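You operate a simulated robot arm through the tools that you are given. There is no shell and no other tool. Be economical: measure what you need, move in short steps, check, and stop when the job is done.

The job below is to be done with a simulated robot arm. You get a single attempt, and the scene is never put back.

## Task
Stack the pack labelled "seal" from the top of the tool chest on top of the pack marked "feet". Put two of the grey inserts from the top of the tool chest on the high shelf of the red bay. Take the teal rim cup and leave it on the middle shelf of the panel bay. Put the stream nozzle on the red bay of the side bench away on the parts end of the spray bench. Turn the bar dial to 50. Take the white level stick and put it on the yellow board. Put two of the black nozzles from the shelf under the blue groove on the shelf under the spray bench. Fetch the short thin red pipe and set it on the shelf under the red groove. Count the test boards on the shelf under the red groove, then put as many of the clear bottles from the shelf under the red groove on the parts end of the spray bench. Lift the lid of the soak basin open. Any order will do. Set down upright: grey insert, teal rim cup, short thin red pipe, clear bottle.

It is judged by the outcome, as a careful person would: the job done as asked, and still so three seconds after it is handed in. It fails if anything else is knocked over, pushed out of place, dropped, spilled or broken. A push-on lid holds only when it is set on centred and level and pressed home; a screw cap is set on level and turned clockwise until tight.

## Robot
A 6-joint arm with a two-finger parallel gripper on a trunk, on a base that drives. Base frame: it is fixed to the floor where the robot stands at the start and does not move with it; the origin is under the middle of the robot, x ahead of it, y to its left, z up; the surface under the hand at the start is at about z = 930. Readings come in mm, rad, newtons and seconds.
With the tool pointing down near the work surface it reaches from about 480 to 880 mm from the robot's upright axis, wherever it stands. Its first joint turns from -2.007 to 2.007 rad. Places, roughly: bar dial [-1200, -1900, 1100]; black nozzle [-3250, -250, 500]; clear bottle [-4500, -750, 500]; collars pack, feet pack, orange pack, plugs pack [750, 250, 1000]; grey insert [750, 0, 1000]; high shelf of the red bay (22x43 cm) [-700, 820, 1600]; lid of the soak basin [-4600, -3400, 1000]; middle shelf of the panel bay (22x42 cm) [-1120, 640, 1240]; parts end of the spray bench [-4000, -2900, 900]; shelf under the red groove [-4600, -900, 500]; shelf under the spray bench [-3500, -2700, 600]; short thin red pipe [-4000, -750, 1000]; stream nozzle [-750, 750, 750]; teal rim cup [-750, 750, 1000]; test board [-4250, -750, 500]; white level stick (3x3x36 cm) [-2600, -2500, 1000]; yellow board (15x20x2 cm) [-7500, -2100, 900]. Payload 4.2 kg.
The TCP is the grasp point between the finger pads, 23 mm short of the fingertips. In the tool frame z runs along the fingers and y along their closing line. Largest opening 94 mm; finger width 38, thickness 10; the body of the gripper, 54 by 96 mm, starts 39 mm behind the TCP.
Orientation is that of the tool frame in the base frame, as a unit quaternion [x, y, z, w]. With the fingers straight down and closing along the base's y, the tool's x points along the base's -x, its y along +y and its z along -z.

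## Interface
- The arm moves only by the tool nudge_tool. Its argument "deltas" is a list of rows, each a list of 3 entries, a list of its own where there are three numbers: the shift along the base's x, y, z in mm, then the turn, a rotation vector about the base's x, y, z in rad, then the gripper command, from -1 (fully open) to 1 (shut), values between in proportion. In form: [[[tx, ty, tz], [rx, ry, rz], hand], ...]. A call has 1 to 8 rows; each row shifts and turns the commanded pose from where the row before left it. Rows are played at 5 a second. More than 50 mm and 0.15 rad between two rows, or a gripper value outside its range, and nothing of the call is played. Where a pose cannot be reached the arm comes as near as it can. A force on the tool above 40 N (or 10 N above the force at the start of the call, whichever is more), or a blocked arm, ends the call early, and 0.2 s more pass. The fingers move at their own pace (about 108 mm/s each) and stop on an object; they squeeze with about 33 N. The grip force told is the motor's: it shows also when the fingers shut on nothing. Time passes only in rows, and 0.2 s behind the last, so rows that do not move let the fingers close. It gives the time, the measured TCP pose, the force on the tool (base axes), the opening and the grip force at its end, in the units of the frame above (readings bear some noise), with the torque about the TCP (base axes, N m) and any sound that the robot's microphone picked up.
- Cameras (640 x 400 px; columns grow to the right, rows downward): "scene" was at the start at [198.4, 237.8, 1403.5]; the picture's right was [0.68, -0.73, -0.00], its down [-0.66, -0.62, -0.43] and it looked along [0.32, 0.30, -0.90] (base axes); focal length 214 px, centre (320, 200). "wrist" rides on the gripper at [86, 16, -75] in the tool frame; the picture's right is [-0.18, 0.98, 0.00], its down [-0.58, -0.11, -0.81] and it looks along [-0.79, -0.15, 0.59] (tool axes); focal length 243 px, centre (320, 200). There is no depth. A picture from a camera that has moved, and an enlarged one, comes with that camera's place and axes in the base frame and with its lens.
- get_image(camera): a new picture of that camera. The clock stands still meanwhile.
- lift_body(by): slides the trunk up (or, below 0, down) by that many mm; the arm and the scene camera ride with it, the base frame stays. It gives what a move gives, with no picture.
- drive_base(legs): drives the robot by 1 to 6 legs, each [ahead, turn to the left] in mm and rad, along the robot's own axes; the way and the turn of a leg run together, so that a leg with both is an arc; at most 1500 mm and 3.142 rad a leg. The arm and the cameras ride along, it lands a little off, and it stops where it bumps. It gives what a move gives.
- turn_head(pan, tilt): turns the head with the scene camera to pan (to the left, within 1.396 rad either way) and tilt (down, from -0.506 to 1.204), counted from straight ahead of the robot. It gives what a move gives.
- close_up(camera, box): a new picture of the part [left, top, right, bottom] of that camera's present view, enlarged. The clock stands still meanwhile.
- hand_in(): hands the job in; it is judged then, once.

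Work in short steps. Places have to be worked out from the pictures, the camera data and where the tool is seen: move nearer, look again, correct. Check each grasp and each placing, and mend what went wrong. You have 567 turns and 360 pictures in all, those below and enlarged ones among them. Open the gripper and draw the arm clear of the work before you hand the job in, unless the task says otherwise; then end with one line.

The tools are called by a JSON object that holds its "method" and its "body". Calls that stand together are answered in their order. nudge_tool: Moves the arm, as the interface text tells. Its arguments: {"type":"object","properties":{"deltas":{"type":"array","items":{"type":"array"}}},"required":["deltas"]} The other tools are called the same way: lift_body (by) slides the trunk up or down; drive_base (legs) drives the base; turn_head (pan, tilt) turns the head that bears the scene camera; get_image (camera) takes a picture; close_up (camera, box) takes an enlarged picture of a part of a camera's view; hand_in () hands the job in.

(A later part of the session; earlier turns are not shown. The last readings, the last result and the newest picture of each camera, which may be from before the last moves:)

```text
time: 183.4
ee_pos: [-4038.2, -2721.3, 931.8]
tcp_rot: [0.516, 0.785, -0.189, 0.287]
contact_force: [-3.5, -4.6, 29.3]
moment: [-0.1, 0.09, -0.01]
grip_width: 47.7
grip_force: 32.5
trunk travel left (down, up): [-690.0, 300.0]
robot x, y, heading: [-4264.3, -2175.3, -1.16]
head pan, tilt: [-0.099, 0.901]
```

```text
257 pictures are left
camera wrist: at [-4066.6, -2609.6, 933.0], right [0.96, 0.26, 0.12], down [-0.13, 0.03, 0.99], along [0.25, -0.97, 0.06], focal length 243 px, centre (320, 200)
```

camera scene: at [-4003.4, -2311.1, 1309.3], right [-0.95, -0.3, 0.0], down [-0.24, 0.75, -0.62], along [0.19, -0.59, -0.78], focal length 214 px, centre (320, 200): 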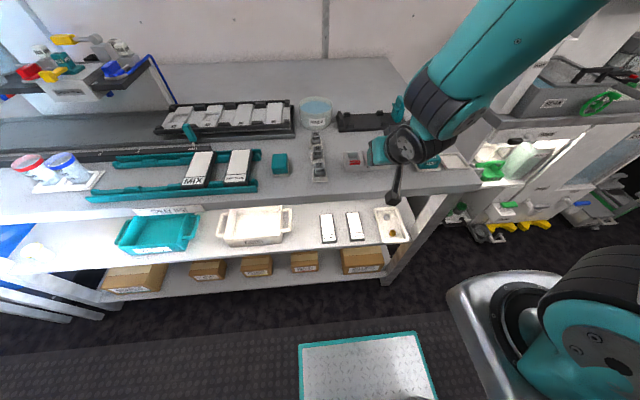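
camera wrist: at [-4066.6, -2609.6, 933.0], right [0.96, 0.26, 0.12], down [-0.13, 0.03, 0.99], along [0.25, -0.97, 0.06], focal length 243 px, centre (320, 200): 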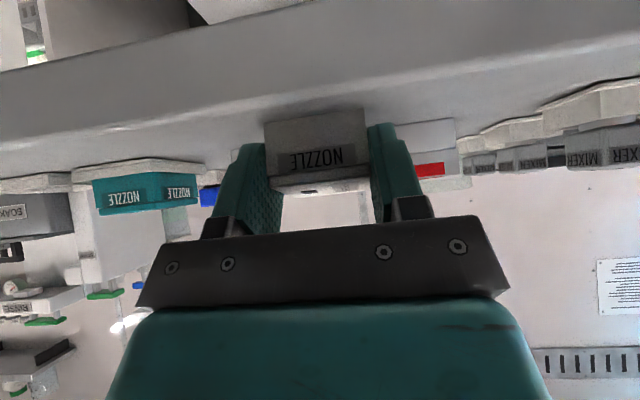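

Flat contact on the bench, well inside the edge. Release gently and retreat along the tool axis.

{"method": "nudge_tool", "body": {"deltas": [[[0, 0, 2], [0, 0, 0], 1], [[0, 0, 0], [0, 0, 0], -0.2], [[0, 0, 0], [0, 0, 0], -0.5], [[-5, 12, 15], [0, 0, 0], -0.5], [[-10, 24, 31], [0, 0, 0], -0.5], [[-10, 24, 31], [0, 0, 0], -0.5], [[-5, 15, 40], [0, 0, 0], -0.5]]}}

{"method": "get_image", "body": {"camera": "wrist"}}

{"method": "close_up", "body": {"camera": "scene", "box": [260, 80, 500, 230]}}

```text
time: 185.0
ee_pos: [-4027.4, -2680.4, 1054.5]
tcp_rot: [0.516, 0.786, -0.187, 0.284]
contact_force: [-0.2, -0.5, -0.2]
moment: [0.04, 0.0, 0.0]
grip_width: 70.7
grip_force: 0.1
out of reach, approached as far as the arm can: row 4, 5, 6
trunk travel left (down, up): [-690.0, 300.0]
robot x, y, heading: [-4264.9, -2176.7, -1.167]
head pan, tilt: [-0.099, 0.901]
```

```text
256 pictures are left
camera wrist: at [-4056.5, -2569.2, 1057.1], right [0.96, 0.26, 0.12], down [-0.13, 0.02, 0.99], along [0.25, -0.97, 0.05], focal length 243 px, centre (320, 200)
```

wrist: 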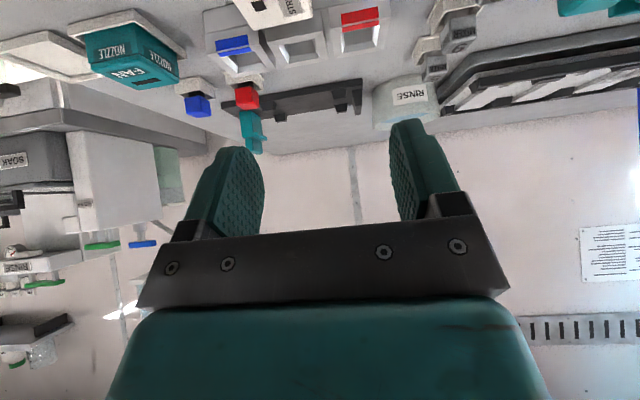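

```text
2.67 times, centred on (380, 155) of scene
camera zoom: at [-4002.7, -2312.6, 1308.5], right [-0.95, -0.3, 0.0], down [-0.24, 0.75, -0.62], along [0.19, -0.59, -0.78], focal length 572 px, centre (160, 320)
```

zoom: 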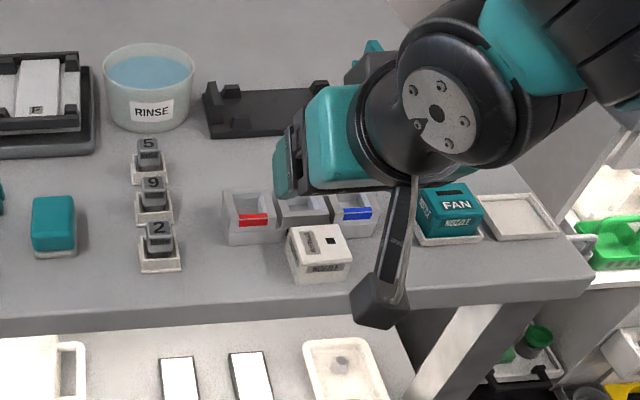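

Nozzle is on the bench. Straighten the tool, retract, then head to the soak basin.

{"method": "nudge_tool", "body": {"deltas": [[[-5, 12, 15], [0.1065, 0.0458, 0], -0.5], [[-5, 12, 20], [0.1065, 0.0458, 0], -0.5], [[-5, 12, 20], [0.1065, 0.0458, 0], -0.5], [[-5, 12, 20], [0.1065, 0.0458, 0], -0.5], [[-5, 12, 20], [0.1065, 0.0458, 0], -0.5], [[-5, 12, 20], [0.1065, 0.0458, 0], -0.5], [[0, 10, 20], [0, 0, 0], -0.5]]}}

{"method": "turn_head", "body": {"pan": -0.7, "tilt": 0.5}}

{"method": "get_image", "body": {"camera": "scene"}}

```text
time: 186.6
ee_pos: [-4056.0, -2598.5, 1189.4]
tcp_rot: [0.55, 0.835, -0.001, 0.001]
contact_force: [-0.9, 0.2, 0.9]
moment: [0.03, -0.02, -0.02]
grip_width: 70.3
grip_force: 0.1
trunk travel left (down, up): [-690.0, 300.0]
robot x, y, heading: [-4266.1, -2181.3, -1.164]
head pan, tilt: [-0.099, 0.901]
```

```text
time: 187.6
ee_pos: [-4056.6, -2598.1, 1189.0]
tcp_rot: [0.549, 0.836, 0.0, 0.001]
contact_force: [0.4, -0.1, -0.1]
moment: [0.0, -0.02, -0.01]
grip_width: 70.3
grip_force: 0.1
trunk travel left (down, up): [-690.0, 300.0]
robot x, y, heading: [-4266.0, -2176.0, -1.164]
head pan, tilt: [-0.7, 0.499]
```

```text
254 pictures are left
camera scene: at [-4052.2, -2327.3, 1342.6], right [-0.96, 0.29, 0.0], down [0.14, 0.46, -0.88], along [-0.25, -0.84, -0.48], focal length 214 px, centre (320, 200)
```

scene: 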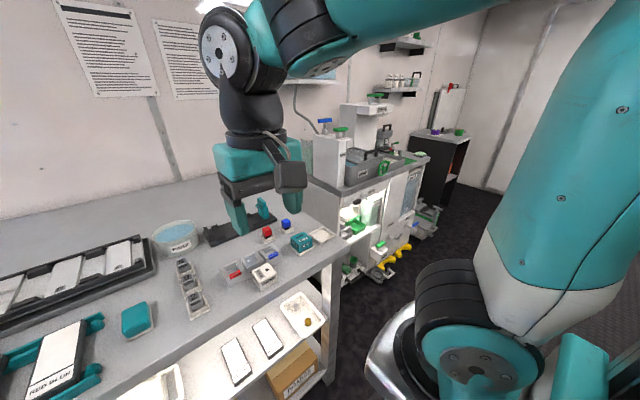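

Back to the aisle and move along to the soak basin station.

{"method": "drive_base", "body": {"legs": [[-230, 0], [0, -1.571], [740, 0], [0, 1.571]]}}

{"method": "turn_head", "body": {"pan": -0.1, "tilt": 0.5}}

{"method": "get_image", "body": {"camera": "scene"}}

```text
time: 200.6
ee_pos: [-4832.4, -2679.4, 1189.3]
tcp_rot: [0.55, 0.835, 0.0, -0.001]
contact_force: [0.2, 0.4, -0.9]
moment: [0.03, 0.01, 0.0]
grip_width: 70.4
grip_force: 0.1
trunk travel left (down, up): [-690.0, 300.0]
robot x, y, heading: [-5042.2, -2256.3, -1.165]
head pan, tilt: [-0.7, 0.499]
```

```text
time: 201.6
ee_pos: [-4833.2, -2678.6, 1189.1]
tcp_rot: [0.55, 0.835, 0.0, 0.0]
contact_force: [-0.7, -0.5, -0.2]
moment: [0.02, -0.03, 0.02]
grip_width: 70.4
grip_force: 0.1
trunk travel left (down, up): [-690.0, 300.0]
robot x, y, heading: [-5043.5, -2258.5, -1.166]
head pan, tilt: [-0.099, 0.499]
```

```text
253 pictures are left
camera scene: at [-4774.8, -2407.8, 1342.6], right [-0.95, -0.3, 0.0], down [-0.14, 0.46, -0.88], along [0.27, -0.84, -0.48], focal length 214 px, centre (320, 200)
```

scene: 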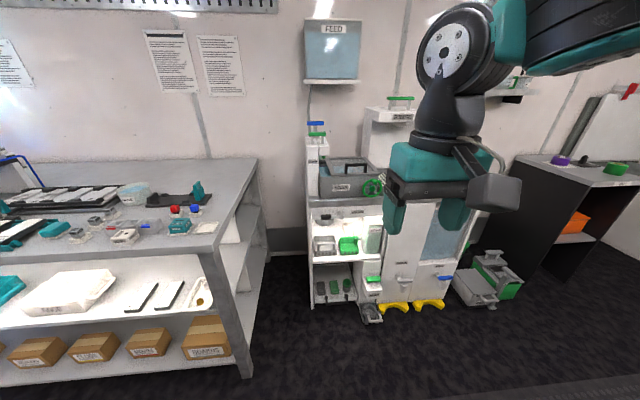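

{"method": "close_up", "body": {"camera": "scene", "box": [290, 90, 430, 220]}}

```text
3.08 times, centred on (360, 155) of scene
camera zoom: at [-4774.8, -2407.8, 1342.6], right [-0.95, -0.3, 0.0], down [-0.14, 0.46, -0.88], along [0.27, -0.84, -0.48], focal length 660 px, centre (197, 338)
```

zoom: 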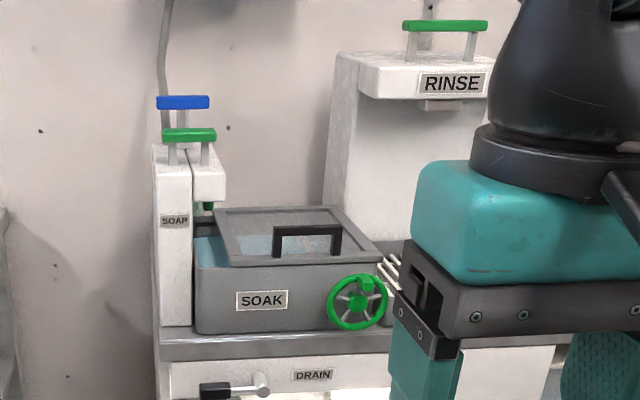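

The SOAK basin has a hinged lid with a bar handle on its front. Approach 540 mm and look from nearer.

{"method": "drive_base", "body": {"legs": [[520, 0]]}}

{"method": "turn_head", "body": {"pan": -0.15, "tilt": 0.7}}

{"method": "get_image", "body": {"camera": "scene"}}

{"method": "get_image", "body": {"camera": "wrist"}}

```text
time: 204.7
ee_pos: [-4627.2, -3157.4, 1189.5]
tcp_rot: [0.55, 0.835, -0.001, -0.001]
contact_force: [-0.2, -0.5, 0.8]
moment: [0.03, -0.02, -0.03]
grip_width: 70.6
grip_force: 0.1
trunk travel left (down, up): [-690.0, 300.0]
robot x, y, heading: [-4838.7, -2737.2, -1.162]
head pan, tilt: [-0.099, 0.499]
```

```text
time: 205.4
ee_pos: [-4626.6, -3155.5, 1188.4]
tcp_rot: [0.55, 0.835, 0.001, 0.001]
contact_force: [-0.6, -0.9, -0.4]
moment: [0.03, 0.0, 0.01]
grip_width: 70.4
grip_force: 0.0
trunk travel left (down, up): [-690.0, 300.0]
robot x, y, heading: [-4836.7, -2736.8, -1.166]
head pan, tilt: [-0.15, 0.7]
```

```text
251 pictures are left
camera scene: at [-4574.9, -2880.3, 1324.9], right [-0.97, -0.25, 0.0], down [-0.16, 0.62, -0.77], along [0.19, -0.74, -0.64], focal length 214 px, centre (320, 200)
```

scene: 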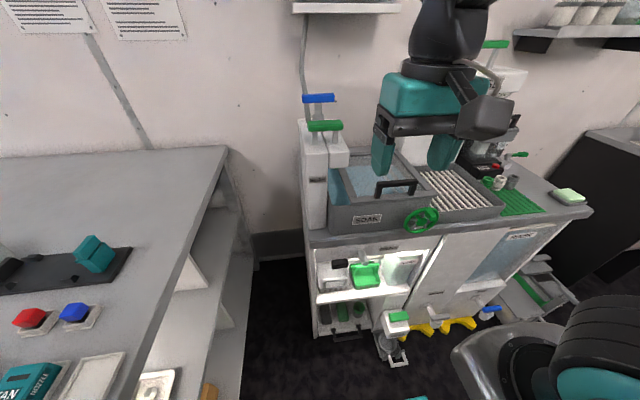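

```text
250 pictures are left
camera wrist: at [-4646.6, -3070.3, 1264.2], right [0.98, 0.22, 0.0], down [0.13, -0.58, 0.81], along [0.18, -0.79, -0.59], focal length 243 px, centre (320, 200)
```

wrist: 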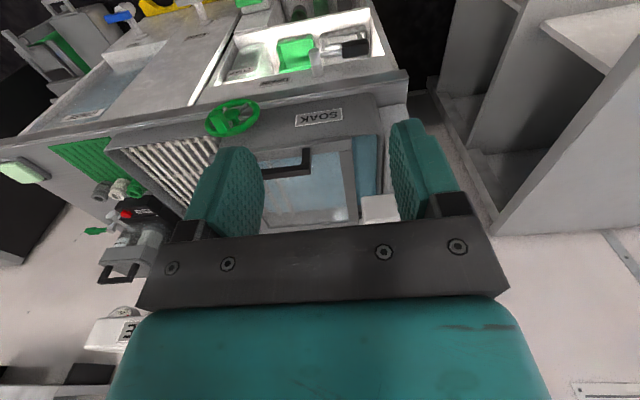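

{"method": "close_up", "body": {"camera": "scene", "box": [290, 80, 490, 250]}}

{"method": "close_up", "body": {"camera": "wrist", "box": [200, 90, 420, 240]}}

```text
2.35 times, centred on (390, 165) of scene
camera zoom: at [-4574.9, -2880.3, 1324.9], right [-0.97, -0.25, 0.0], down [-0.16, 0.62, -0.77], along [0.19, -0.74, -0.64], focal length 505 px, centre (155, 282)
```

zoom: 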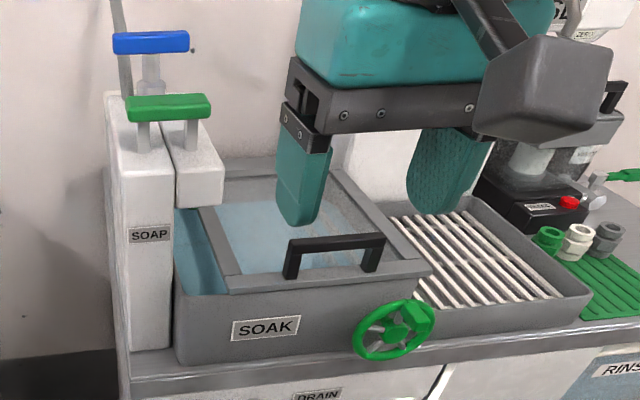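

```text
2.67 times, centred on (310, 165) of wrist
camera zoom: at [-4646.6, -3070.3, 1264.2], right [0.98, 0.22, 0.0], down [0.13, -0.58, 0.81], along [0.18, -0.79, -0.59], focal length 647 px, centre (347, 293)
```

zoom: 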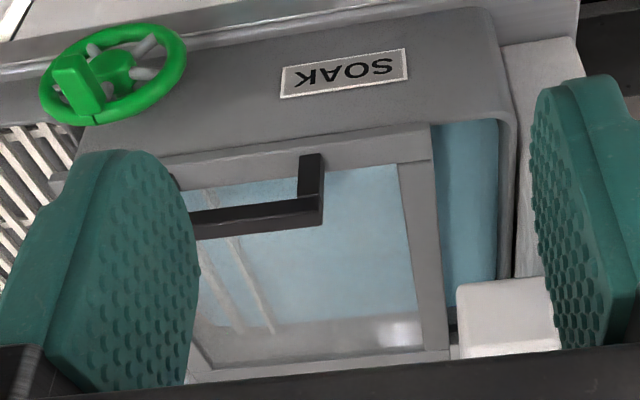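

Handle bar: centre ≈ (-4652,-3347,1018), 100 mm long, lateral; hinge ~225 mm behind it. I'll go 110 mm closer and rotate the gripper 90° so it closes front-to-back on the bar.

{"method": "drive_base", "body": {"legs": [[110, 0]]}}

{"method": "nudge_tool", "body": {"deltas": [[[-5, 5, 0], [0, 0, 0.143], -1], [[-5, 5, 0], [0, 0, 0.143], -1], [[-5, 5, 0], [0, 0, 0.143], -1], [[-5, 5, 0], [0, 0, 0.143], -1], [[-5, 5, 0], [0, 0, 0.143], -1], [[-5, 5, 0], [0, 0, 0.143], -1], [[-5, 5, 0], [0, 0, 0.143], -1], [[-5, 5, 0], [0, 0, 0.143], -1]]}}

```text
time: 206.8
ee_pos: [-4586.3, -3255.6, 1188.7]
tcp_rot: [0.551, 0.835, 0.001, 0.001]
contact_force: [0.8, -0.1, 0.0]
moment: [0.0, -0.03, 0.0]
grip_width: 70.4
grip_force: 0.1
trunk travel left (down, up): [-690.0, 300.0]
robot x, y, heading: [-4794.8, -2838.6, -1.168]
head pan, tilt: [-0.15, 0.7]
stopped in leg 1: the robot was blocked; the commanded pose is now the measured one
```

```text
time: 208.6
ee_pos: [-4612.7, -3226.9, 1184.6]
tcp_rot: [0.011, 1.0, 0.001, 0.0]
contact_force: [-0.2, -0.5, -0.2]
moment: [0.02, -0.02, -0.02]
grip_width: 94.2
grip_force: 0.1
out of reach, approached as far as the arm can: row 6, 7, 8
trunk travel left (down, up): [-690.0, 300.0]
robot x, y, heading: [-4792.9, -2837.5, -1.168]
head pan, tilt: [-0.15, 0.7]
```

The base bumped just short. Look down for what it touched.

{"method": "turn_head", "body": {"pan": -0.1, "tilt": 1.1}}

{"method": "get_image", "body": {"camera": "scene"}}

```text
time: 209.4
ee_pos: [-4613.0, -3225.9, 1185.8]
tcp_rot: [0.012, 1.0, 0.001, -0.002]
contact_force: [0.3, -0.7, 0.3]
moment: [-0.02, 0.01, 0.01]
grip_width: 94.0
grip_force: 0.1
trunk travel left (down, up): [-690.0, 300.0]
robot x, y, heading: [-4790.5, -2837.8, -1.171]
head pan, tilt: [-0.099, 1.1]
```

```text
247 pictures are left
camera scene: at [-4534.9, -2958.6, 1295.0], right [-0.95, -0.3, 0.0], down [-0.27, 0.85, -0.45], along [0.14, -0.43, -0.89], focal length 214 px, centre (320, 200)
```

scene: 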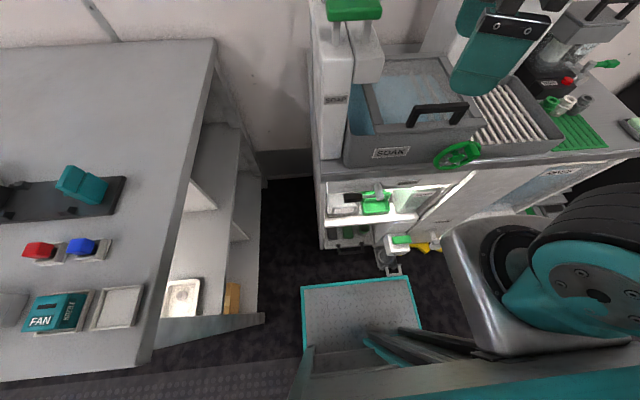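

{"method": "close_up", "body": {"camera": "scene", "box": [290, 180, 490, 380]}}

```text
2.00 times, centred on (390, 280) of scene
camera zoom: at [-4534.9, -2958.6, 1295.0], right [-0.95, -0.3, 0.0], down [-0.27, 0.85, -0.45], along [0.14, -0.43, -0.89], focal length 429 px, centre (180, 40)
```

zoom: 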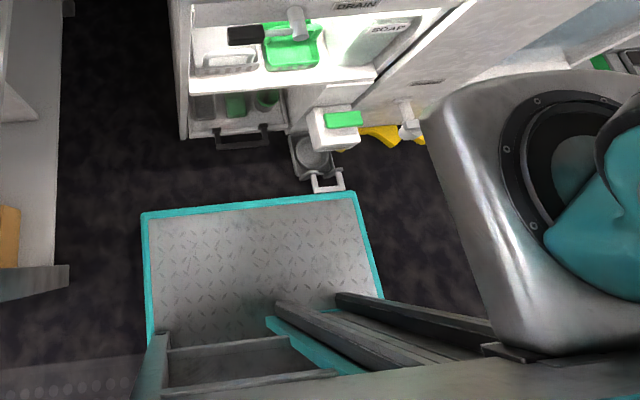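

The deck edge touched the small pull handle of the drip pan. I back off 30 mm to leave it undisturbed, and view the lid again.

{"method": "drive_base", "body": {"legs": [[-30, 0]]}}

{"method": "close_up", "body": {"camera": "scene", "box": [290, 180, 490, 380]}}

{"method": "get_image", "body": {"camera": "wrist"}}

```text
time: 210.2
ee_pos: [-4625.2, -3198.7, 1184.4]
tcp_rot: [0.012, 1.0, 0.001, -0.001]
contact_force: [0.4, 0.2, 0.5]
moment: [-0.02, 0.01, 0.01]
grip_width: 94.3
grip_force: 0.0
trunk travel left (down, up): [-690.0, 300.0]
robot x, y, heading: [-4808.3, -2810.9, -1.168]
head pan, tilt: [-0.099, 1.1]
```

```text
2.00 times, centred on (390, 280) of scene
camera zoom: at [-4546.7, -2931.0, 1294.9], right [-0.95, -0.3, 0.0], down [-0.27, 0.85, -0.45], along [0.14, -0.43, -0.89], focal length 429 px, centre (180, 40)
```

zoom: 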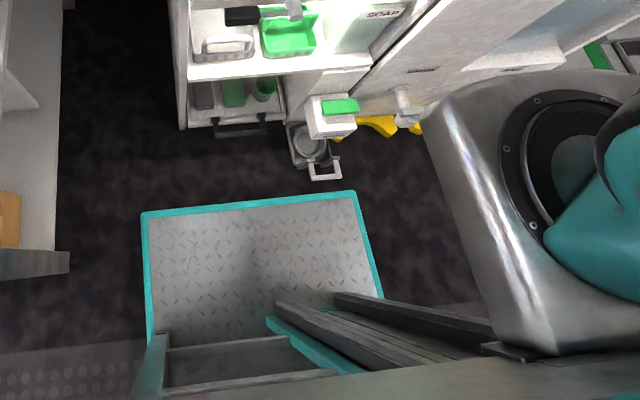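

```text
244 pictures are left
camera wrist: at [-4710.0, -3180.8, 1260.1], right [0.21, 0.98, 0.0], down [0.58, -0.12, 0.81], along [0.79, -0.17, -0.59], focal length 243 px, centre (320, 200)
```

wrist: 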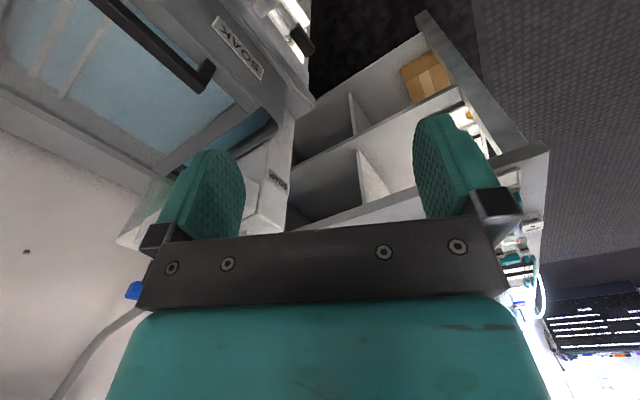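

The drip pan is unchanged. Move out above the handle and finish the rotation.

{"method": "nudge_tool", "body": {"deltas": [[[-5, -37, -5], [0, 0, 0.05], -1], [[-7, -37, -10], [0, 0, 0.09], -1], [[-7, -37, -10], [0, 0, 0.09], -1], [[-8, -37, -10], [0, 0, 0.09], -1], [[0, 0, -30], [0, 0, 0.08], -1], [[0, 0, 0], [0, 0, 0], -1]]}}

{"method": "turn_head", "body": {"pan": -0.15, "tilt": 0.8}}

{"method": "close_up", "body": {"camera": "scene", "box": [270, 60, 510, 240]}}

{"method": "get_image", "body": {"camera": "wrist"}}

```text
time: 211.7
ee_pos: [-4650.7, -3347.1, 1119.5]
tcp_rot: [-0.188, 0.982, 0.0, -0.001]
contact_force: [-0.2, 0.6, 0.0]
moment: [0.01, -0.02, -0.01]
grip_width: 94.2
grip_force: 0.1
trunk travel left (down, up): [-690.0, 300.0]
robot x, y, heading: [-4805.2, -2807.2, -1.169]
head pan, tilt: [-0.099, 1.1]
```

```text
time: 212.4
ee_pos: [-4650.2, -3346.0, 1119.8]
tcp_rot: [-0.187, 0.982, 0.001, -0.001]
contact_force: [-1.0, 0.2, 0.1]
moment: [0.01, 0.03, -0.02]
grip_width: 93.7
grip_force: 0.1
trunk travel left (down, up): [-690.0, 300.0]
robot x, y, heading: [-4806.6, -2804.4, -1.169]
head pan, tilt: [-0.15, 0.799]
```

```text
2.22 times, centred on (390, 150) of scene
camera zoom: at [-4545.4, -2948.9, 1316.6], right [-0.97, -0.25, 0.0], down [-0.18, 0.69, -0.7], along [0.17, -0.67, -0.72], focal length 477 px, centre (164, 311)
```

zoom: 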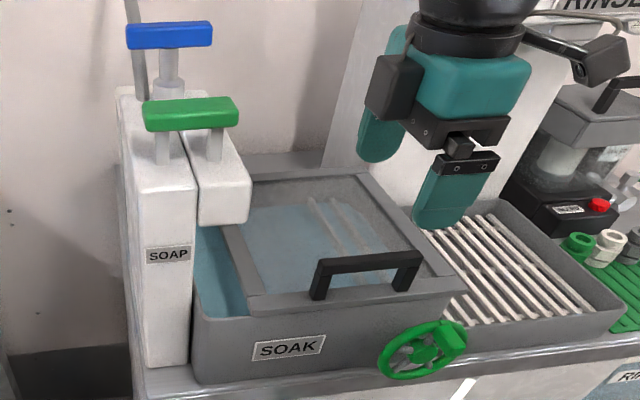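

```text
242 pictures are left
camera wrist: at [-4737.2, -3363.9, 1194.9], right [-0.19, 0.98, 0.0], down [0.58, 0.11, 0.81], along [0.79, 0.15, -0.59], focal length 243 px, centre (320, 200)
```

wrist: 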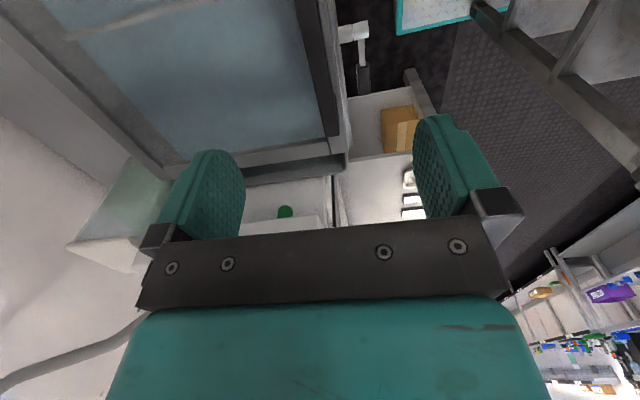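

Bar is under the TCP. Narrow the opening to 40 mm, align yaw, descend and look.

{"method": "nudge_tool", "body": {"deltas": [[[0, 0, -20], [0, 0, 0.048], 0.15], [[0, -1, -30], [0, 0, 0], 0.15], [[0, -1, -30], [0, 0, 0], 0.15], [[0, 0, -22], [0, 0, 0], 0.15], [[0, 0, 0], [0, 0, 0], 0.15]]}}

{"method": "close_up", "body": {"camera": "scene", "box": [270, 60, 510, 240]}}

{"method": "get_image", "body": {"camera": "wrist"}}

```text
time: 213.7
ee_pos: [-4651.1, -3348.9, 1017.7]
tcp_rot: [-0.211, 0.977, 0.001, -0.001]
contact_force: [-0.2, 0.4, 0.2]
moment: [0.01, 0.01, 0.01]
grip_width: 40.2
grip_force: 0.0
trunk travel left (down, up): [-690.0, 300.0]
robot x, y, heading: [-4808.5, -2811.4, -1.163]
head pan, tilt: [-0.15, 0.799]
```

```text
2.22 times, centred on (390, 150) of scene
camera zoom: at [-4545.4, -2948.9, 1316.7], right [-0.97, -0.25, 0.0], down [-0.18, 0.69, -0.7], along [0.17, -0.67, -0.72], focal length 477 px, centre (164, 311)
```

zoom: 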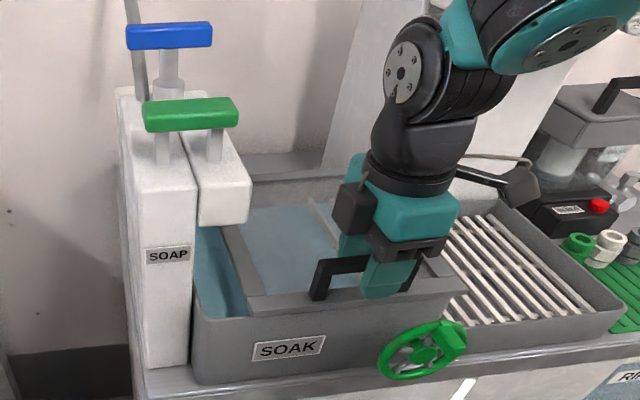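

```text
240 pictures are left
camera wrist: at [-4736.5, -3370.0, 1093.0], right [-0.24, 0.97, 0.0], down [0.58, 0.14, 0.81], along [0.78, 0.19, -0.59], focal length 243 px, centre (320, 200)
```

wrist: 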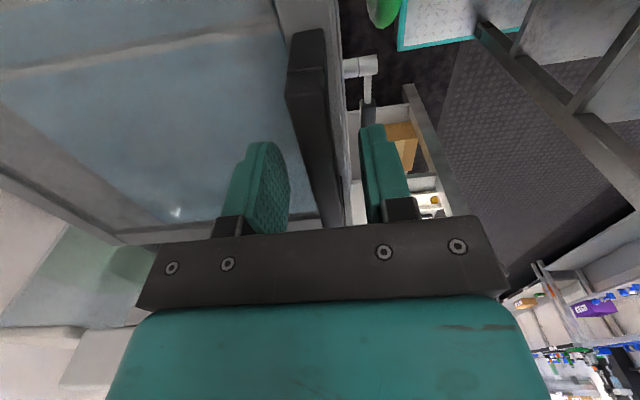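

Bar lies between the pads. Lower 6 mm, close, and lift slightly to test.

{"method": "nudge_tool", "body": {"deltas": [[[0, 0, -6], [0, 0, 0], 0.15], [[0, 0, 0], [0, 0, 0], 1], [[0, 0, 0], [0, 0, 0], 1], [[0, 0, 0], [0, 0, 0], 1], [[0, 0, 15], [0, 0, 0], 1], [[0, 0, 0], [0, 0, 0], 1]]}}

{"method": "close_up", "body": {"camera": "scene", "box": [270, 60, 510, 240]}}

```text
time: 215.1
ee_pos: [-4650.9, -3349.3, 1028.8]
tcp_rot: [-0.211, 0.978, 0.0, -0.001]
contact_force: [-4.3, 9.9, 0.1]
moment: [0.38, 0.18, -1.75]
grip_width: 14.1
grip_force: 45.2
trunk travel left (down, up): [-690.0, 300.0]
robot x, y, heading: [-4807.0, -2808.2, -1.171]
head pan, tilt: [-0.15, 0.799]
```

```text
2.22 times, centred on (390, 150) of scene
camera zoom: at [-4545.5, -2948.5, 1316.7], right [-0.97, -0.25, 0.0], down [-0.18, 0.69, -0.7], along [0.18, -0.68, -0.72], focal length 477 px, centre (164, 311)
```

zoom: 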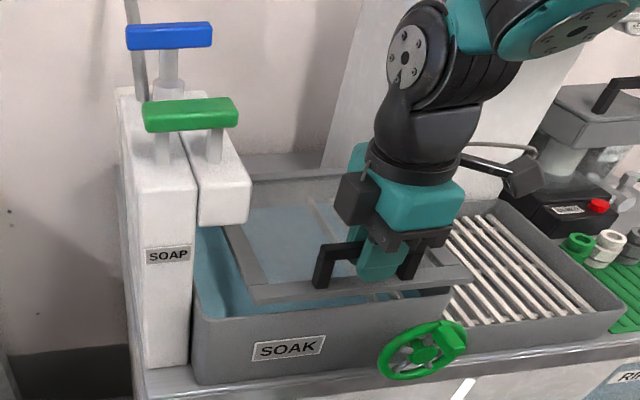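

The lid is rising. Follow the arc a bit: up 38, back 14, and check forces.

{"method": "nudge_tool", "body": {"deltas": [[[2, -4, 19], [0, 0, 0], 1], [[3, -8, 19], [0, 0, 0], 1], [[0, 0, 0], [0, 0, 0], 1]]}}

{"method": "close_up", "body": {"camera": "scene", "box": [270, 60, 510, 240]}}

```text
time: 215.8
ee_pos: [-4647.4, -3359.8, 1066.5]
tcp_rot: [-0.21, 0.978, 0.0, -0.001]
contact_force: [-3.7, 8.9, 1.7]
moment: [0.22, 0.59, -1.71]
grip_width: 15.6
grip_force: 44.8
trunk travel left (down, up): [-690.0, 300.0]
robot x, y, heading: [-4802.9, -2807.8, -1.165]
head pan, tilt: [-0.15, 0.799]
```

```text
2.22 times, centred on (390, 150) of scene
camera zoom: at [-4545.5, -2948.5, 1316.8], right [-0.97, -0.25, 0.0], down [-0.18, 0.69, -0.7], along [0.17, -0.68, -0.72], focal length 477 px, centre (164, 311)
```

zoom: 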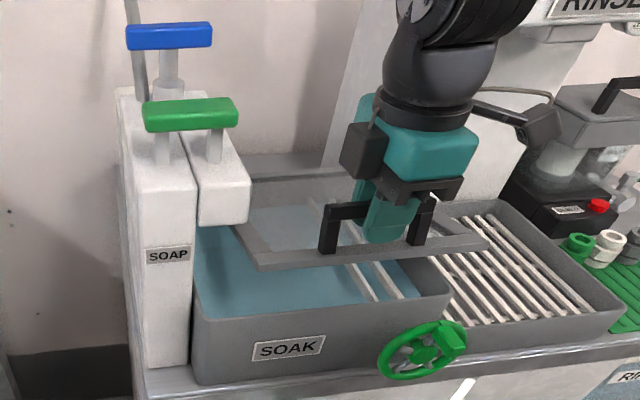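

Lid at ~15–20°. Continue the arc.

{"method": "nudge_tool", "body": {"deltas": [[[5, -13, 26], [0, 0, 0], 1], [[7, -17, 24], [0, 0, 0], 1], [[8, -20, 21], [0, 0, 0], 1], [[9, -21, 19], [0, 0, 0], 1], [[0, 0, 0], [0, 0, 0], 1]]}}

{"method": "close_up", "body": {"camera": "scene", "box": [270, 60, 510, 240]}}

```text
time: 216.4
ee_pos: [-4637.9, -3379.3, 1105.2]
tcp_rot: [-0.21, 0.978, 0.005, -0.002]
contact_force: [-3.3, 17.9, 8.9]
moment: [0.46, -0.19, -1.93]
grip_width: 17.2
grip_force: 45.2
trunk travel left (down, up): [-690.0, 300.0]
robot x, y, heading: [-4804.5, -2809.2, -1.167]
head pan, tilt: [-0.15, 0.799]
stopped in row 2: the force on the tool passed its limit at 44 N (the readings are from after the stop); the commanded pose is now the measured one
```

```text
2.22 times, centred on (390, 150) of scene
camera zoom: at [-4545.8, -2947.4, 1316.9], right [-0.97, -0.25, 0.0], down [-0.18, 0.69, -0.7], along [0.17, -0.68, -0.72], focal length 477 px, centre (164, 311)
```

zoom: 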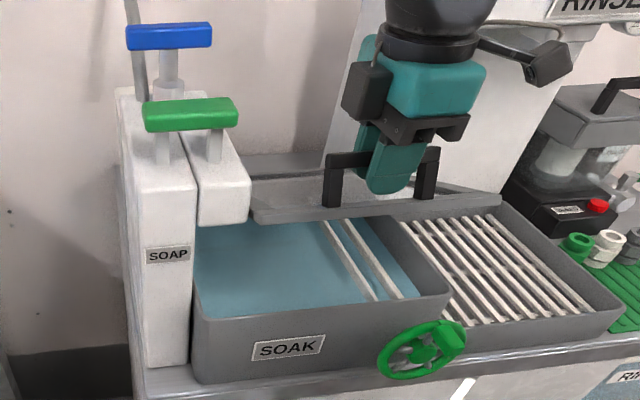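

Forces grew because I pushed too far back. Ease 5 mm toward the robot and tilt the tool slightly to follow the handle, then check.

{"method": "nudge_tool", "body": {"deltas": [[[-2, 5, 2], [0, 0, 0], 1], [[0, 0, 0], [0, 0, 0], 1]]}}

{"method": "get_image", "body": {"camera": "wrist"}}

```text
time: 217.0
ee_pos: [-4638.6, -3379.7, 1105.2]
tcp_rot: [-0.211, 0.978, 0.002, -0.001]
contact_force: [10.4, -20.9, -17.5]
moment: [0.17, 0.68, -1.8]
grip_width: 16.9
grip_force: 44.8
trunk travel left (down, up): [-690.0, 300.0]
robot x, y, heading: [-4807.6, -2809.3, -1.169]
head pan, tilt: [-0.15, 0.799]
```

```text
236 pictures are left
camera wrist: at [-4723.3, -3401.0, 1180.5], right [-0.24, 0.97, 0.0], down [0.58, 0.14, 0.8], along [0.78, 0.19, -0.59], focal length 243 px, centre (320, 200)
```

wrist: 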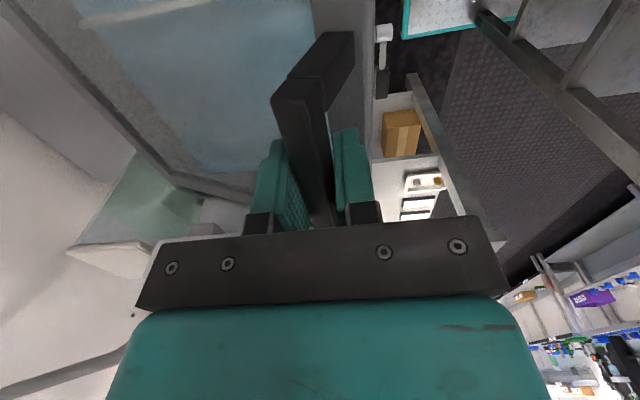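

The mechanism is stiff (≈8 N/mm); neutral lies between. Continue in small tangent steps.

{"method": "nudge_tool", "body": {"deltas": [[[3, -7, 9], [0, 0, 0], 1], [[2, -5, 9], [0, 0, 0], 1], [[0, 0, 0], [0, 0, 0], 1]]}}

```text
time: 217.8
ee_pos: [-4633.2, -3392.2, 1124.0]
tcp_rot: [-0.212, 0.977, 0.003, -0.001]
contact_force: [12.8, -25.1, -24.6]
moment: [0.31, 0.58, -1.68]
grip_width: 17.8
grip_force: 45.0
trunk travel left (down, up): [-690.0, 300.0]
robot x, y, heading: [-4806.8, -2809.4, -1.169]
head pan, tilt: [-0.15, 0.799]
```

Force now points toward the hinge, so I'm slightly outside the arc. Bias the next step inward.

{"method": "nudge_tool", "body": {"deltas": [[[3, -7, 4], [0, 0, 0], 1], [[3, -7, 8], [0, 0, 0], 1], [[0, 0, 0], [0, 0, 0], 1]]}}

{"method": "close_up", "body": {"camera": "scene", "box": [270, 60, 510, 240]}}

```text
time: 218.6
ee_pos: [-4628.8, -3400.7, 1138.5]
tcp_rot: [-0.211, 0.977, 0.003, -0.002]
contact_force: [-3.7, 9.1, 6.5]
moment: [0.1, 0.67, -1.74]
grip_width: 18.0
grip_force: 44.5
trunk travel left (down, up): [-690.0, 300.0]
robot x, y, heading: [-4804.1, -2808.7, -1.165]
head pan, tilt: [-0.15, 0.799]
```

```text
2.22 times, centred on (390, 150) of scene
camera zoom: at [-4545.8, -2948.0, 1317.0], right [-0.97, -0.25, 0.0], down [-0.18, 0.69, -0.7], along [0.17, -0.68, -0.72], focal length 477 px, centre (164, 311)
```

zoom: 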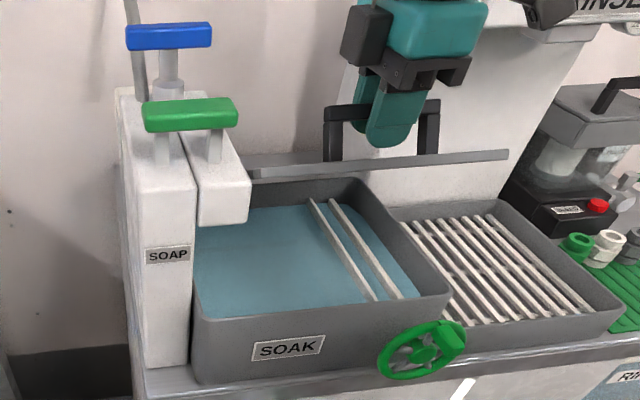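

Fit of the arc: hinge at d≈-1507, z≈973, R≈261. Step to α≈50° along that arc.

{"method": "nudge_tool", "body": {"deltas": [[[4, -9.5, 12.5], [0, 0, 0], 1], [[4.5, -10.5, 11.5], [0, 0, 0], 1], [[5, -11.5, 10.5], [0, 0, 0], 1], [[0, 0, 0], [0, 0, 0], 1]]}}

```text
time: 219.6
ee_pos: [-4615.6, -3435.0, 1169.4]
tcp_rot: [-0.211, 0.978, 0.002, -0.002]
contact_force: [-4.8, 1.3, 2.0]
moment: [-0.02, 0.31, -1.75]
grip_width: 18.5
grip_force: 44.9
trunk travel left (down, up): [-690.0, 300.0]
robot x, y, heading: [-4811.3, -2806.5, -1.166]
head pan, tilt: [-0.15, 0.799]
```

Force near zero. Continue to α≈60° then 70°.

{"method": "nudge_tool", "body": {"deltas": [[[4.5, -10.5, 10.5], [0, 0, 0], 1], [[4.6, -10.8, 9.5], [0, 0, 0], 1], [[4.8, -11.5, 8], [0, 0, 0], 1], [[0, 0, 0], [0, 0, 0], 1]]}}

{"method": "close_up", "body": {"camera": "scene", "box": [270, 20, 510, 200]}}

```text
time: 220.6
ee_pos: [-4600.6, -3469.3, 1196.0]
tcp_rot: [-0.21, 0.978, 0.005, -0.002]
contact_force: [1.5, -15.9, -33.7]
moment: [-0.09, 0.22, -1.74]
grip_width: 18.2
grip_force: 44.8
trunk travel left (down, up): [-690.0, 300.0]
robot x, y, heading: [-4808.9, -2808.1, -1.169]
head pan, tilt: [-0.15, 0.799]
```

```text
2.22 times, centred on (390, 110) of scene
camera zoom: at [-4545.0, -2950.9, 1316.0], right [-0.97, -0.25, 0.0], down [-0.18, 0.7, -0.7], along [0.17, -0.67, -0.72], focal length 477 px, centre (164, 400)
```

zoom: 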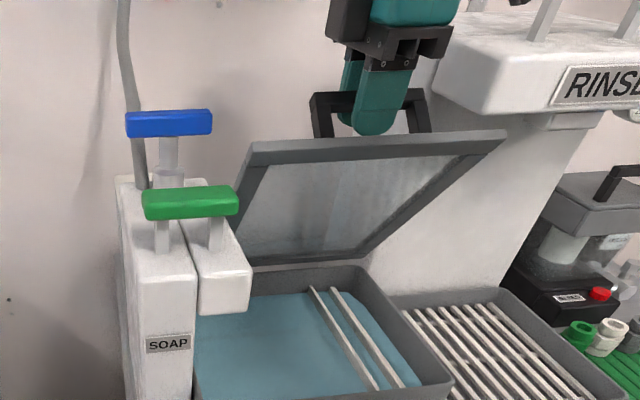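

Slightly outside the arc again; bias inward and go on to ~67°.

{"method": "nudge_tool", "body": {"deltas": [[[3, -7, -1], [0, 0, 0], 1], [[4, -10, 5.5], [0, 0, 0], 1], [[4.4, -10, 4.5], [0, 0, 0], 1], [[0, 0, 0], [0, 0, 0], 1]]}}

{"method": "close_up", "body": {"camera": "scene", "box": [270, 20, 510, 200]}}

```text
time: 221.6
ee_pos: [-4590.0, -3495.9, 1209.3]
tcp_rot: [-0.212, 0.977, 0.002, -0.001]
contact_force: [-3.1, -3.7, -4.0]
moment: [-0.19, -0.05, -1.71]
grip_width: 17.7
grip_force: 44.9
trunk travel left (down, up): [-690.0, 300.0]
robot x, y, heading: [-4802.7, -2807.5, -1.171]
head pan, tilt: [-0.15, 0.799]
```

```text
2.22 times, centred on (390, 110) of scene
camera zoom: at [-4545.6, -2949.1, 1316.8], right [-0.97, -0.25, 0.0], down [-0.18, 0.69, -0.7], along [0.17, -0.67, -0.72], focal length 477 px, centre (164, 400)
```

zoom: 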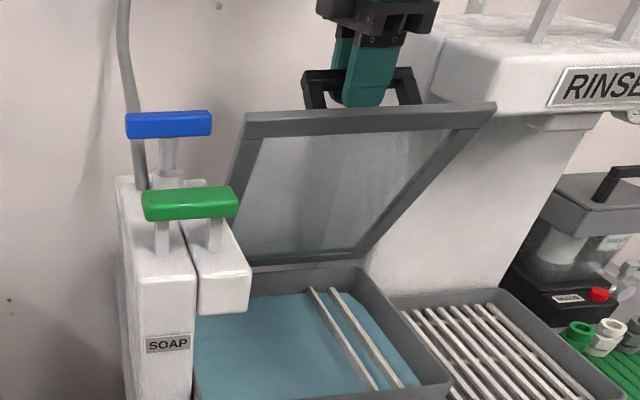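

Good. Continue to ~78°.

{"method": "nudge_tool", "body": {"deltas": [[[4.4, -10.4, 4.5], [0, 0, 0], 1], [[4.4, -10.4, 4], [0, 0, 0], 1], [[4.4, -10.4, 3], [0, 0, 0], 1], [[4.4, -10.4, 2.5], [0, 0, 0], 1], [[0, 0, 0], [0, 0, 0], 1]]}}

{"method": "close_up", "body": {"camera": "scene", "box": [270, 20, 510, 200]}}

```text
time: 222.8
ee_pos: [-4572.2, -3535.3, 1223.0]
tcp_rot: [-0.21, 0.978, 0.001, -0.001]
contact_force: [-7.4, -4.3, 1.4]
moment: [-0.36, -0.17, -1.76]
grip_width: 17.1
grip_force: 44.4
trunk travel left (down, up): [-690.0, 300.0]
robot x, y, heading: [-4807.5, -2809.8, -1.173]
head pan, tilt: [-0.15, 0.799]
```

```text
2.22 times, centred on (390, 110) of scene
camera zoom: at [-4546.1, -2949.1, 1316.8], right [-0.97, -0.25, 0.0], down [-0.18, 0.69, -0.7], along [0.17, -0.67, -0.72], focal length 477 px, centre (164, 400)
```

zoom: 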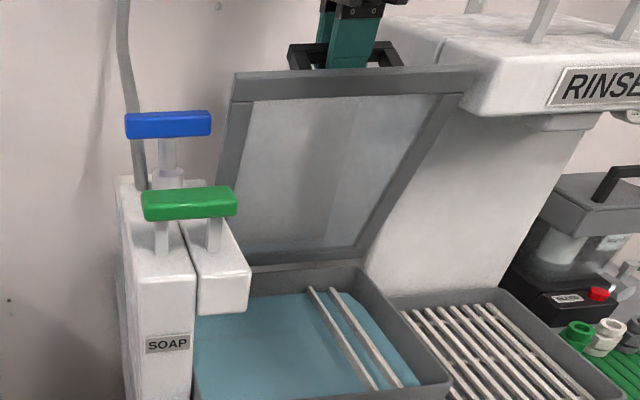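

Continue to ~90°.

{"method": "nudge_tool", "body": {"deltas": [[[4.4, -10.4, 2], [0, 0, 0], 1], [[4.4, -10.4, 1.5], [0, 0, 0], 1], [[4.4, -10.4, 1], [0, 0, 0], 1], [[4.4, -10.4, 0.5], [0, 0, 0], 1], [[0, 0, 0], [0, 0, 0], 1]]}}

{"method": "close_up", "body": {"camera": "scene", "box": [270, 20, 510, 200]}}

```text
time: 224.0
ee_pos: [-4556.1, -3579.0, 1224.8]
tcp_rot: [-0.211, 0.978, 0.005, -0.001]
contact_force: [-6.2, -3.6, -16.5]
moment: [-0.44, 0.13, -1.91]
grip_width: 15.0
grip_force: 45.0
trunk travel left (down, up): [-690.0, 300.0]
robot x, y, heading: [-4804.0, -2808.0, -1.168]
head pan, tilt: [-0.15, 0.799]
```

```text
2.22 times, centred on (390, 110) of scene
camera zoom: at [-4545.7, -2949.7, 1316.4], right [-0.97, -0.25, 0.0], down [-0.18, 0.69, -0.7], along [0.17, -0.67, -0.72], focal length 477 px, centre (164, 400)
```

zoom: 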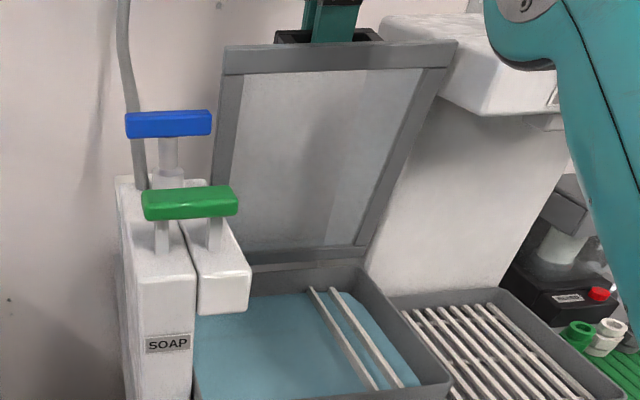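

Lid at ~80°. Push a little further past vertical if it goes.

{"method": "nudge_tool", "body": {"deltas": [[[4.4, -10.4, -2], [0, 0, 0], 1], [[4.4, -10.4, -1], [0, 0, 0], 1], [[4.4, -10.4, -1.5], [0, 0, 0], 1], [[0, 0, 0], [0, 0, 0], 1]]}}

{"method": "close_up", "body": {"camera": "scene", "box": [270, 20, 510, 200]}}

```text
time: 224.8
ee_pos: [-4549.6, -3591.1, 1223.8]
tcp_rot: [-0.209, 0.978, -0.008, 0.002]
contact_force: [2.4, -1.8, 11.8]
moment: [-0.49, -0.41, -1.86]
grip_width: 14.3
grip_force: 44.8
out of reach, approached as far as the arm can: row 2, 3
trunk travel left (down, up): [-690.0, 300.0]
robot x, y, heading: [-4804.3, -2808.2, -1.168]
head pan, tilt: [-0.15, 0.799]
stopped in row 4: the force on the tool passed its limit at 42 N (the readings are from after the stop); the commanded pose is now the measured one
```

```text
2.22 times, centred on (390, 110) of scene
camera zoom: at [-4545.6, -2948.5, 1316.7], right [-0.97, -0.25, 0.0], down [-0.18, 0.69, -0.7], along [0.17, -0.68, -0.72], focal length 477 px, centre (164, 400)
```

zoom: 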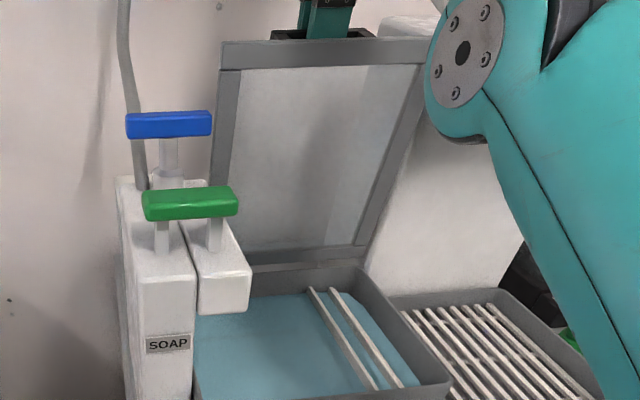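

At the arm's reach limit with the lid ~82°. Ease the base forward 22 mm (less than the 30 I backed off) to carry the lid on.

{"method": "drive_base", "body": {"legs": [[22, 0]]}}

{"method": "close_up", "body": {"camera": "scene", "box": [270, 20, 510, 200]}}

```text
time: 225.6
ee_pos: [-4541.2, -3612.0, 1221.1]
tcp_rot: [-0.211, 0.978, -0.004, 0.001]
contact_force: [-1.3, -1.0, -0.3]
moment: [-0.16, 0.01, -1.77]
grip_width: 13.6
grip_force: 44.9
trunk travel left (down, up): [-690.0, 300.0]
robot x, y, heading: [-4796.1, -2829.5, -1.168]
head pan, tilt: [-0.15, 0.799]
```

```text
2.22 times, centred on (390, 110) of scene
camera zoom: at [-4537.1, -2969.2, 1316.5], right [-0.97, -0.25, 0.0], down [-0.18, 0.69, -0.7], along [0.17, -0.67, -0.72], focal length 477 px, centre (164, 400)
```

zoom: 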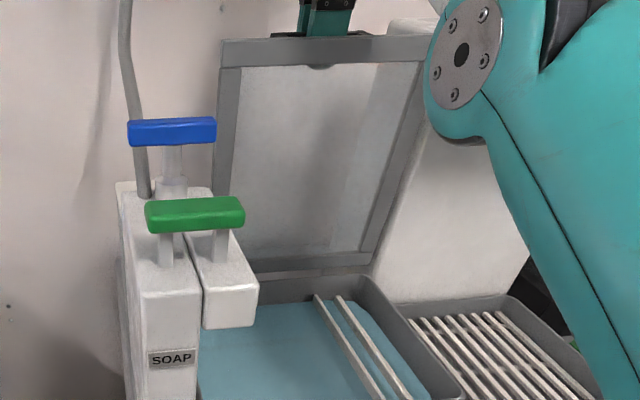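

Lid is near 88°, forces ≈0. Open slightly (cage the bar) to see whether it stays.

{"method": "nudge_tool", "body": {"deltas": [[[0, 0, 0], [0, 0, 0], 0.4], [[0, 0, 0], [0, 0, 0], 0.3], [[0, 0, 0], [0, 0, 0], 0.3]]}}

{"method": "close_up", "body": {"camera": "scene", "box": [270, 20, 510, 200]}}

{"method": "get_image", "body": {"camera": "wrist"}}

```text
time: 226.4
ee_pos: [-4540.6, -3612.1, 1221.1]
tcp_rot: [-0.211, 0.978, -0.004, 0.002]
contact_force: [-0.8, 0.3, -0.9]
moment: [0.02, -0.01, 0.03]
grip_width: 33.0
grip_force: 0.0
trunk travel left (down, up): [-690.0, 300.0]
robot x, y, heading: [-4798.3, -2829.6, -1.168]
head pan, tilt: [-0.15, 0.799]
```

```text
2.22 times, centred on (390, 110) of scene
camera zoom: at [-4537.0, -2969.1, 1316.6], right [-0.97, -0.25, 0.0], down [-0.18, 0.69, -0.7], along [0.17, -0.67, -0.72], focal length 477 px, centre (164, 400)
```

zoom: 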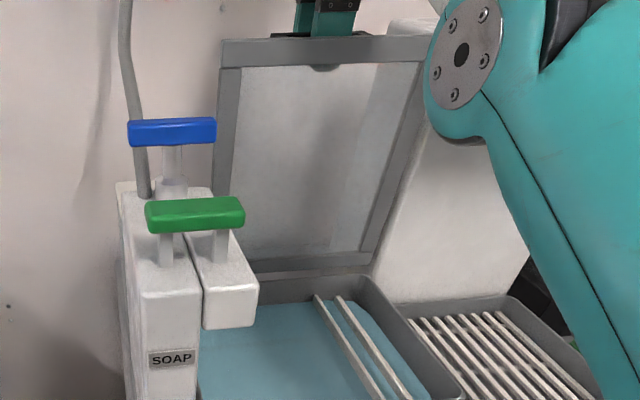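

```text
227 pictures are left
camera wrist: at [-4625.9, -3632.5, 1296.5], right [-0.24, 0.97, -0.01], down [0.57, 0.15, 0.81], along [0.78, 0.19, -0.59], focal length 243 px, centre (320, 200)
```

wrist: 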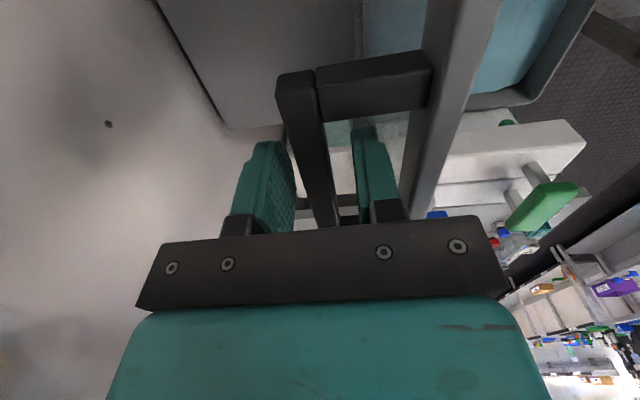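

The lid stays by itself. Raise straight up via the trunk to clear the handle.

{"method": "lift_body", "body": {"by": 90}}

{"method": "get_image", "body": {"camera": "wrist"}}

{"method": "get_image", "body": {"camera": "scene"}}

```text
time: 227.7
ee_pos: [-4539.6, -3610.8, 1311.5]
tcp_rot: [-0.211, 0.978, -0.005, 0.002]
contact_force: [0.4, 0.0, -0.7]
moment: [-0.04, -0.02, 0.02]
grip_width: 33.1
grip_force: 0.0
trunk travel left (down, up): [-780.0, 210.0]
robot x, y, heading: [-4798.5, -2825.9, -1.168]
head pan, tilt: [-0.15, 0.799]
```

```text
226 pictures are left
camera wrist: at [-4625.9, -3632.5, 1386.4], right [-0.24, 0.97, -0.01], down [0.57, 0.15, 0.81], along [0.78, 0.19, -0.59], focal length 243 px, centre (320, 200)
```

wrist: 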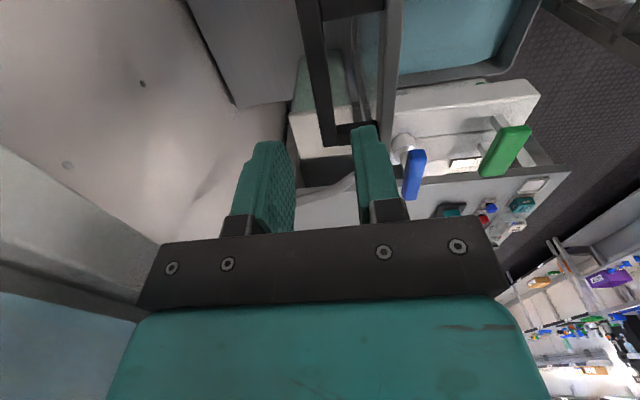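

```text
225 pictures are left
camera scene: at [-4537.0, -2969.1, 1406.6], right [-0.97, -0.25, 0.0], down [-0.18, 0.69, -0.7], along [0.17, -0.67, -0.72], focal length 214 px, centre (320, 200)
```

scene: 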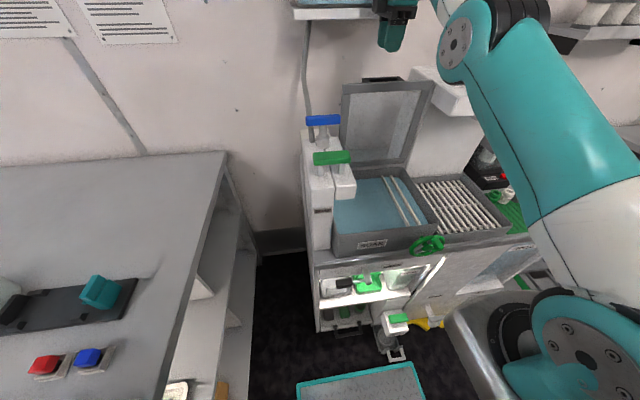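

Lid stands open. Back the base out, then bring the arm to a carry pose.

{"method": "drive_base", "body": {"legs": [[-640, 0]]}}

{"method": "close_up", "body": {"camera": "scene", "box": [260, 80, 480, 220]}}

{"method": "nudge_tool", "body": {"deltas": [[[-14, 40, 0], [0, 0, -0.13], -0.5], [[-14, 40, 0], [0, 0, -0.13], -0.5], [[-14, 40, -10], [0, 0, -0.13], -0.5], [[-14, 40, -10], [0, 0, -0.13], -0.5], [[-14, 40, -10], [0, 0, -0.13], -0.5], [[-14, 40, -10], [0, 0, -0.13], -0.5], [[-12, 35, -10], [0, 0, -0.13], -0.5], [[0, 10, -10], [0, 0, -0.13], -0.5]]}}

```text
time: 231.2
ee_pos: [-4795.0, -3021.5, 1311.7]
tcp_rot: [-0.21, 0.978, -0.004, 0.001]
contact_force: [0.2, 0.4, -0.4]
moment: [0.01, 0.04, -0.01]
grip_width: 33.1
grip_force: 0.0
trunk travel left (down, up): [-780.0, 210.0]
robot x, y, heading: [-5047.9, -2236.7, -1.17]
head pan, tilt: [-0.15, 0.799]
```

```text
2.86 times, centred on (370, 150) of scene
camera zoom: at [-4788.9, -2378.7, 1406.6], right [-0.97, -0.25, 0.0], down [-0.18, 0.69, -0.7], along [0.17, -0.68, -0.72], focal length 613 px, centre (177, 343)
```

zoom: 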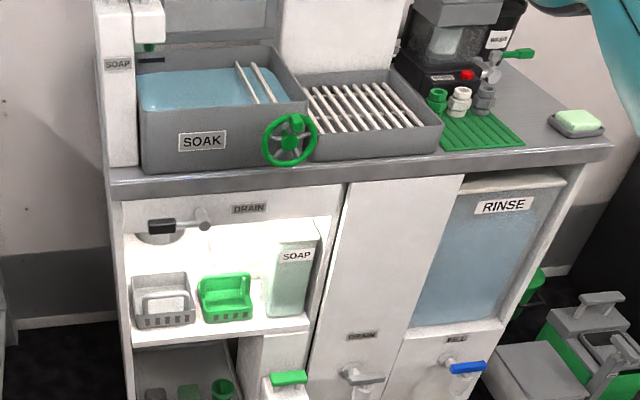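

```text
time: 233.1
ee_pos: [-4856.2, -2797.1, 1376.6]
tcp_rot: [0.304, 0.953, -0.001, -0.003]
contact_force: [0.1, 0.6, -0.5]
moment: [-0.02, -0.02, 0.0]
grip_width: 70.2
grip_force: 0.0
out of reach, approached as far as the arm can: row 3, 4, 5, 6, 7, 8
trunk travel left (down, up): [-780.0, 210.0]
robot x, y, heading: [-5048.0, -2235.9, -1.164]
head pan, tilt: [-0.15, 0.799]
```

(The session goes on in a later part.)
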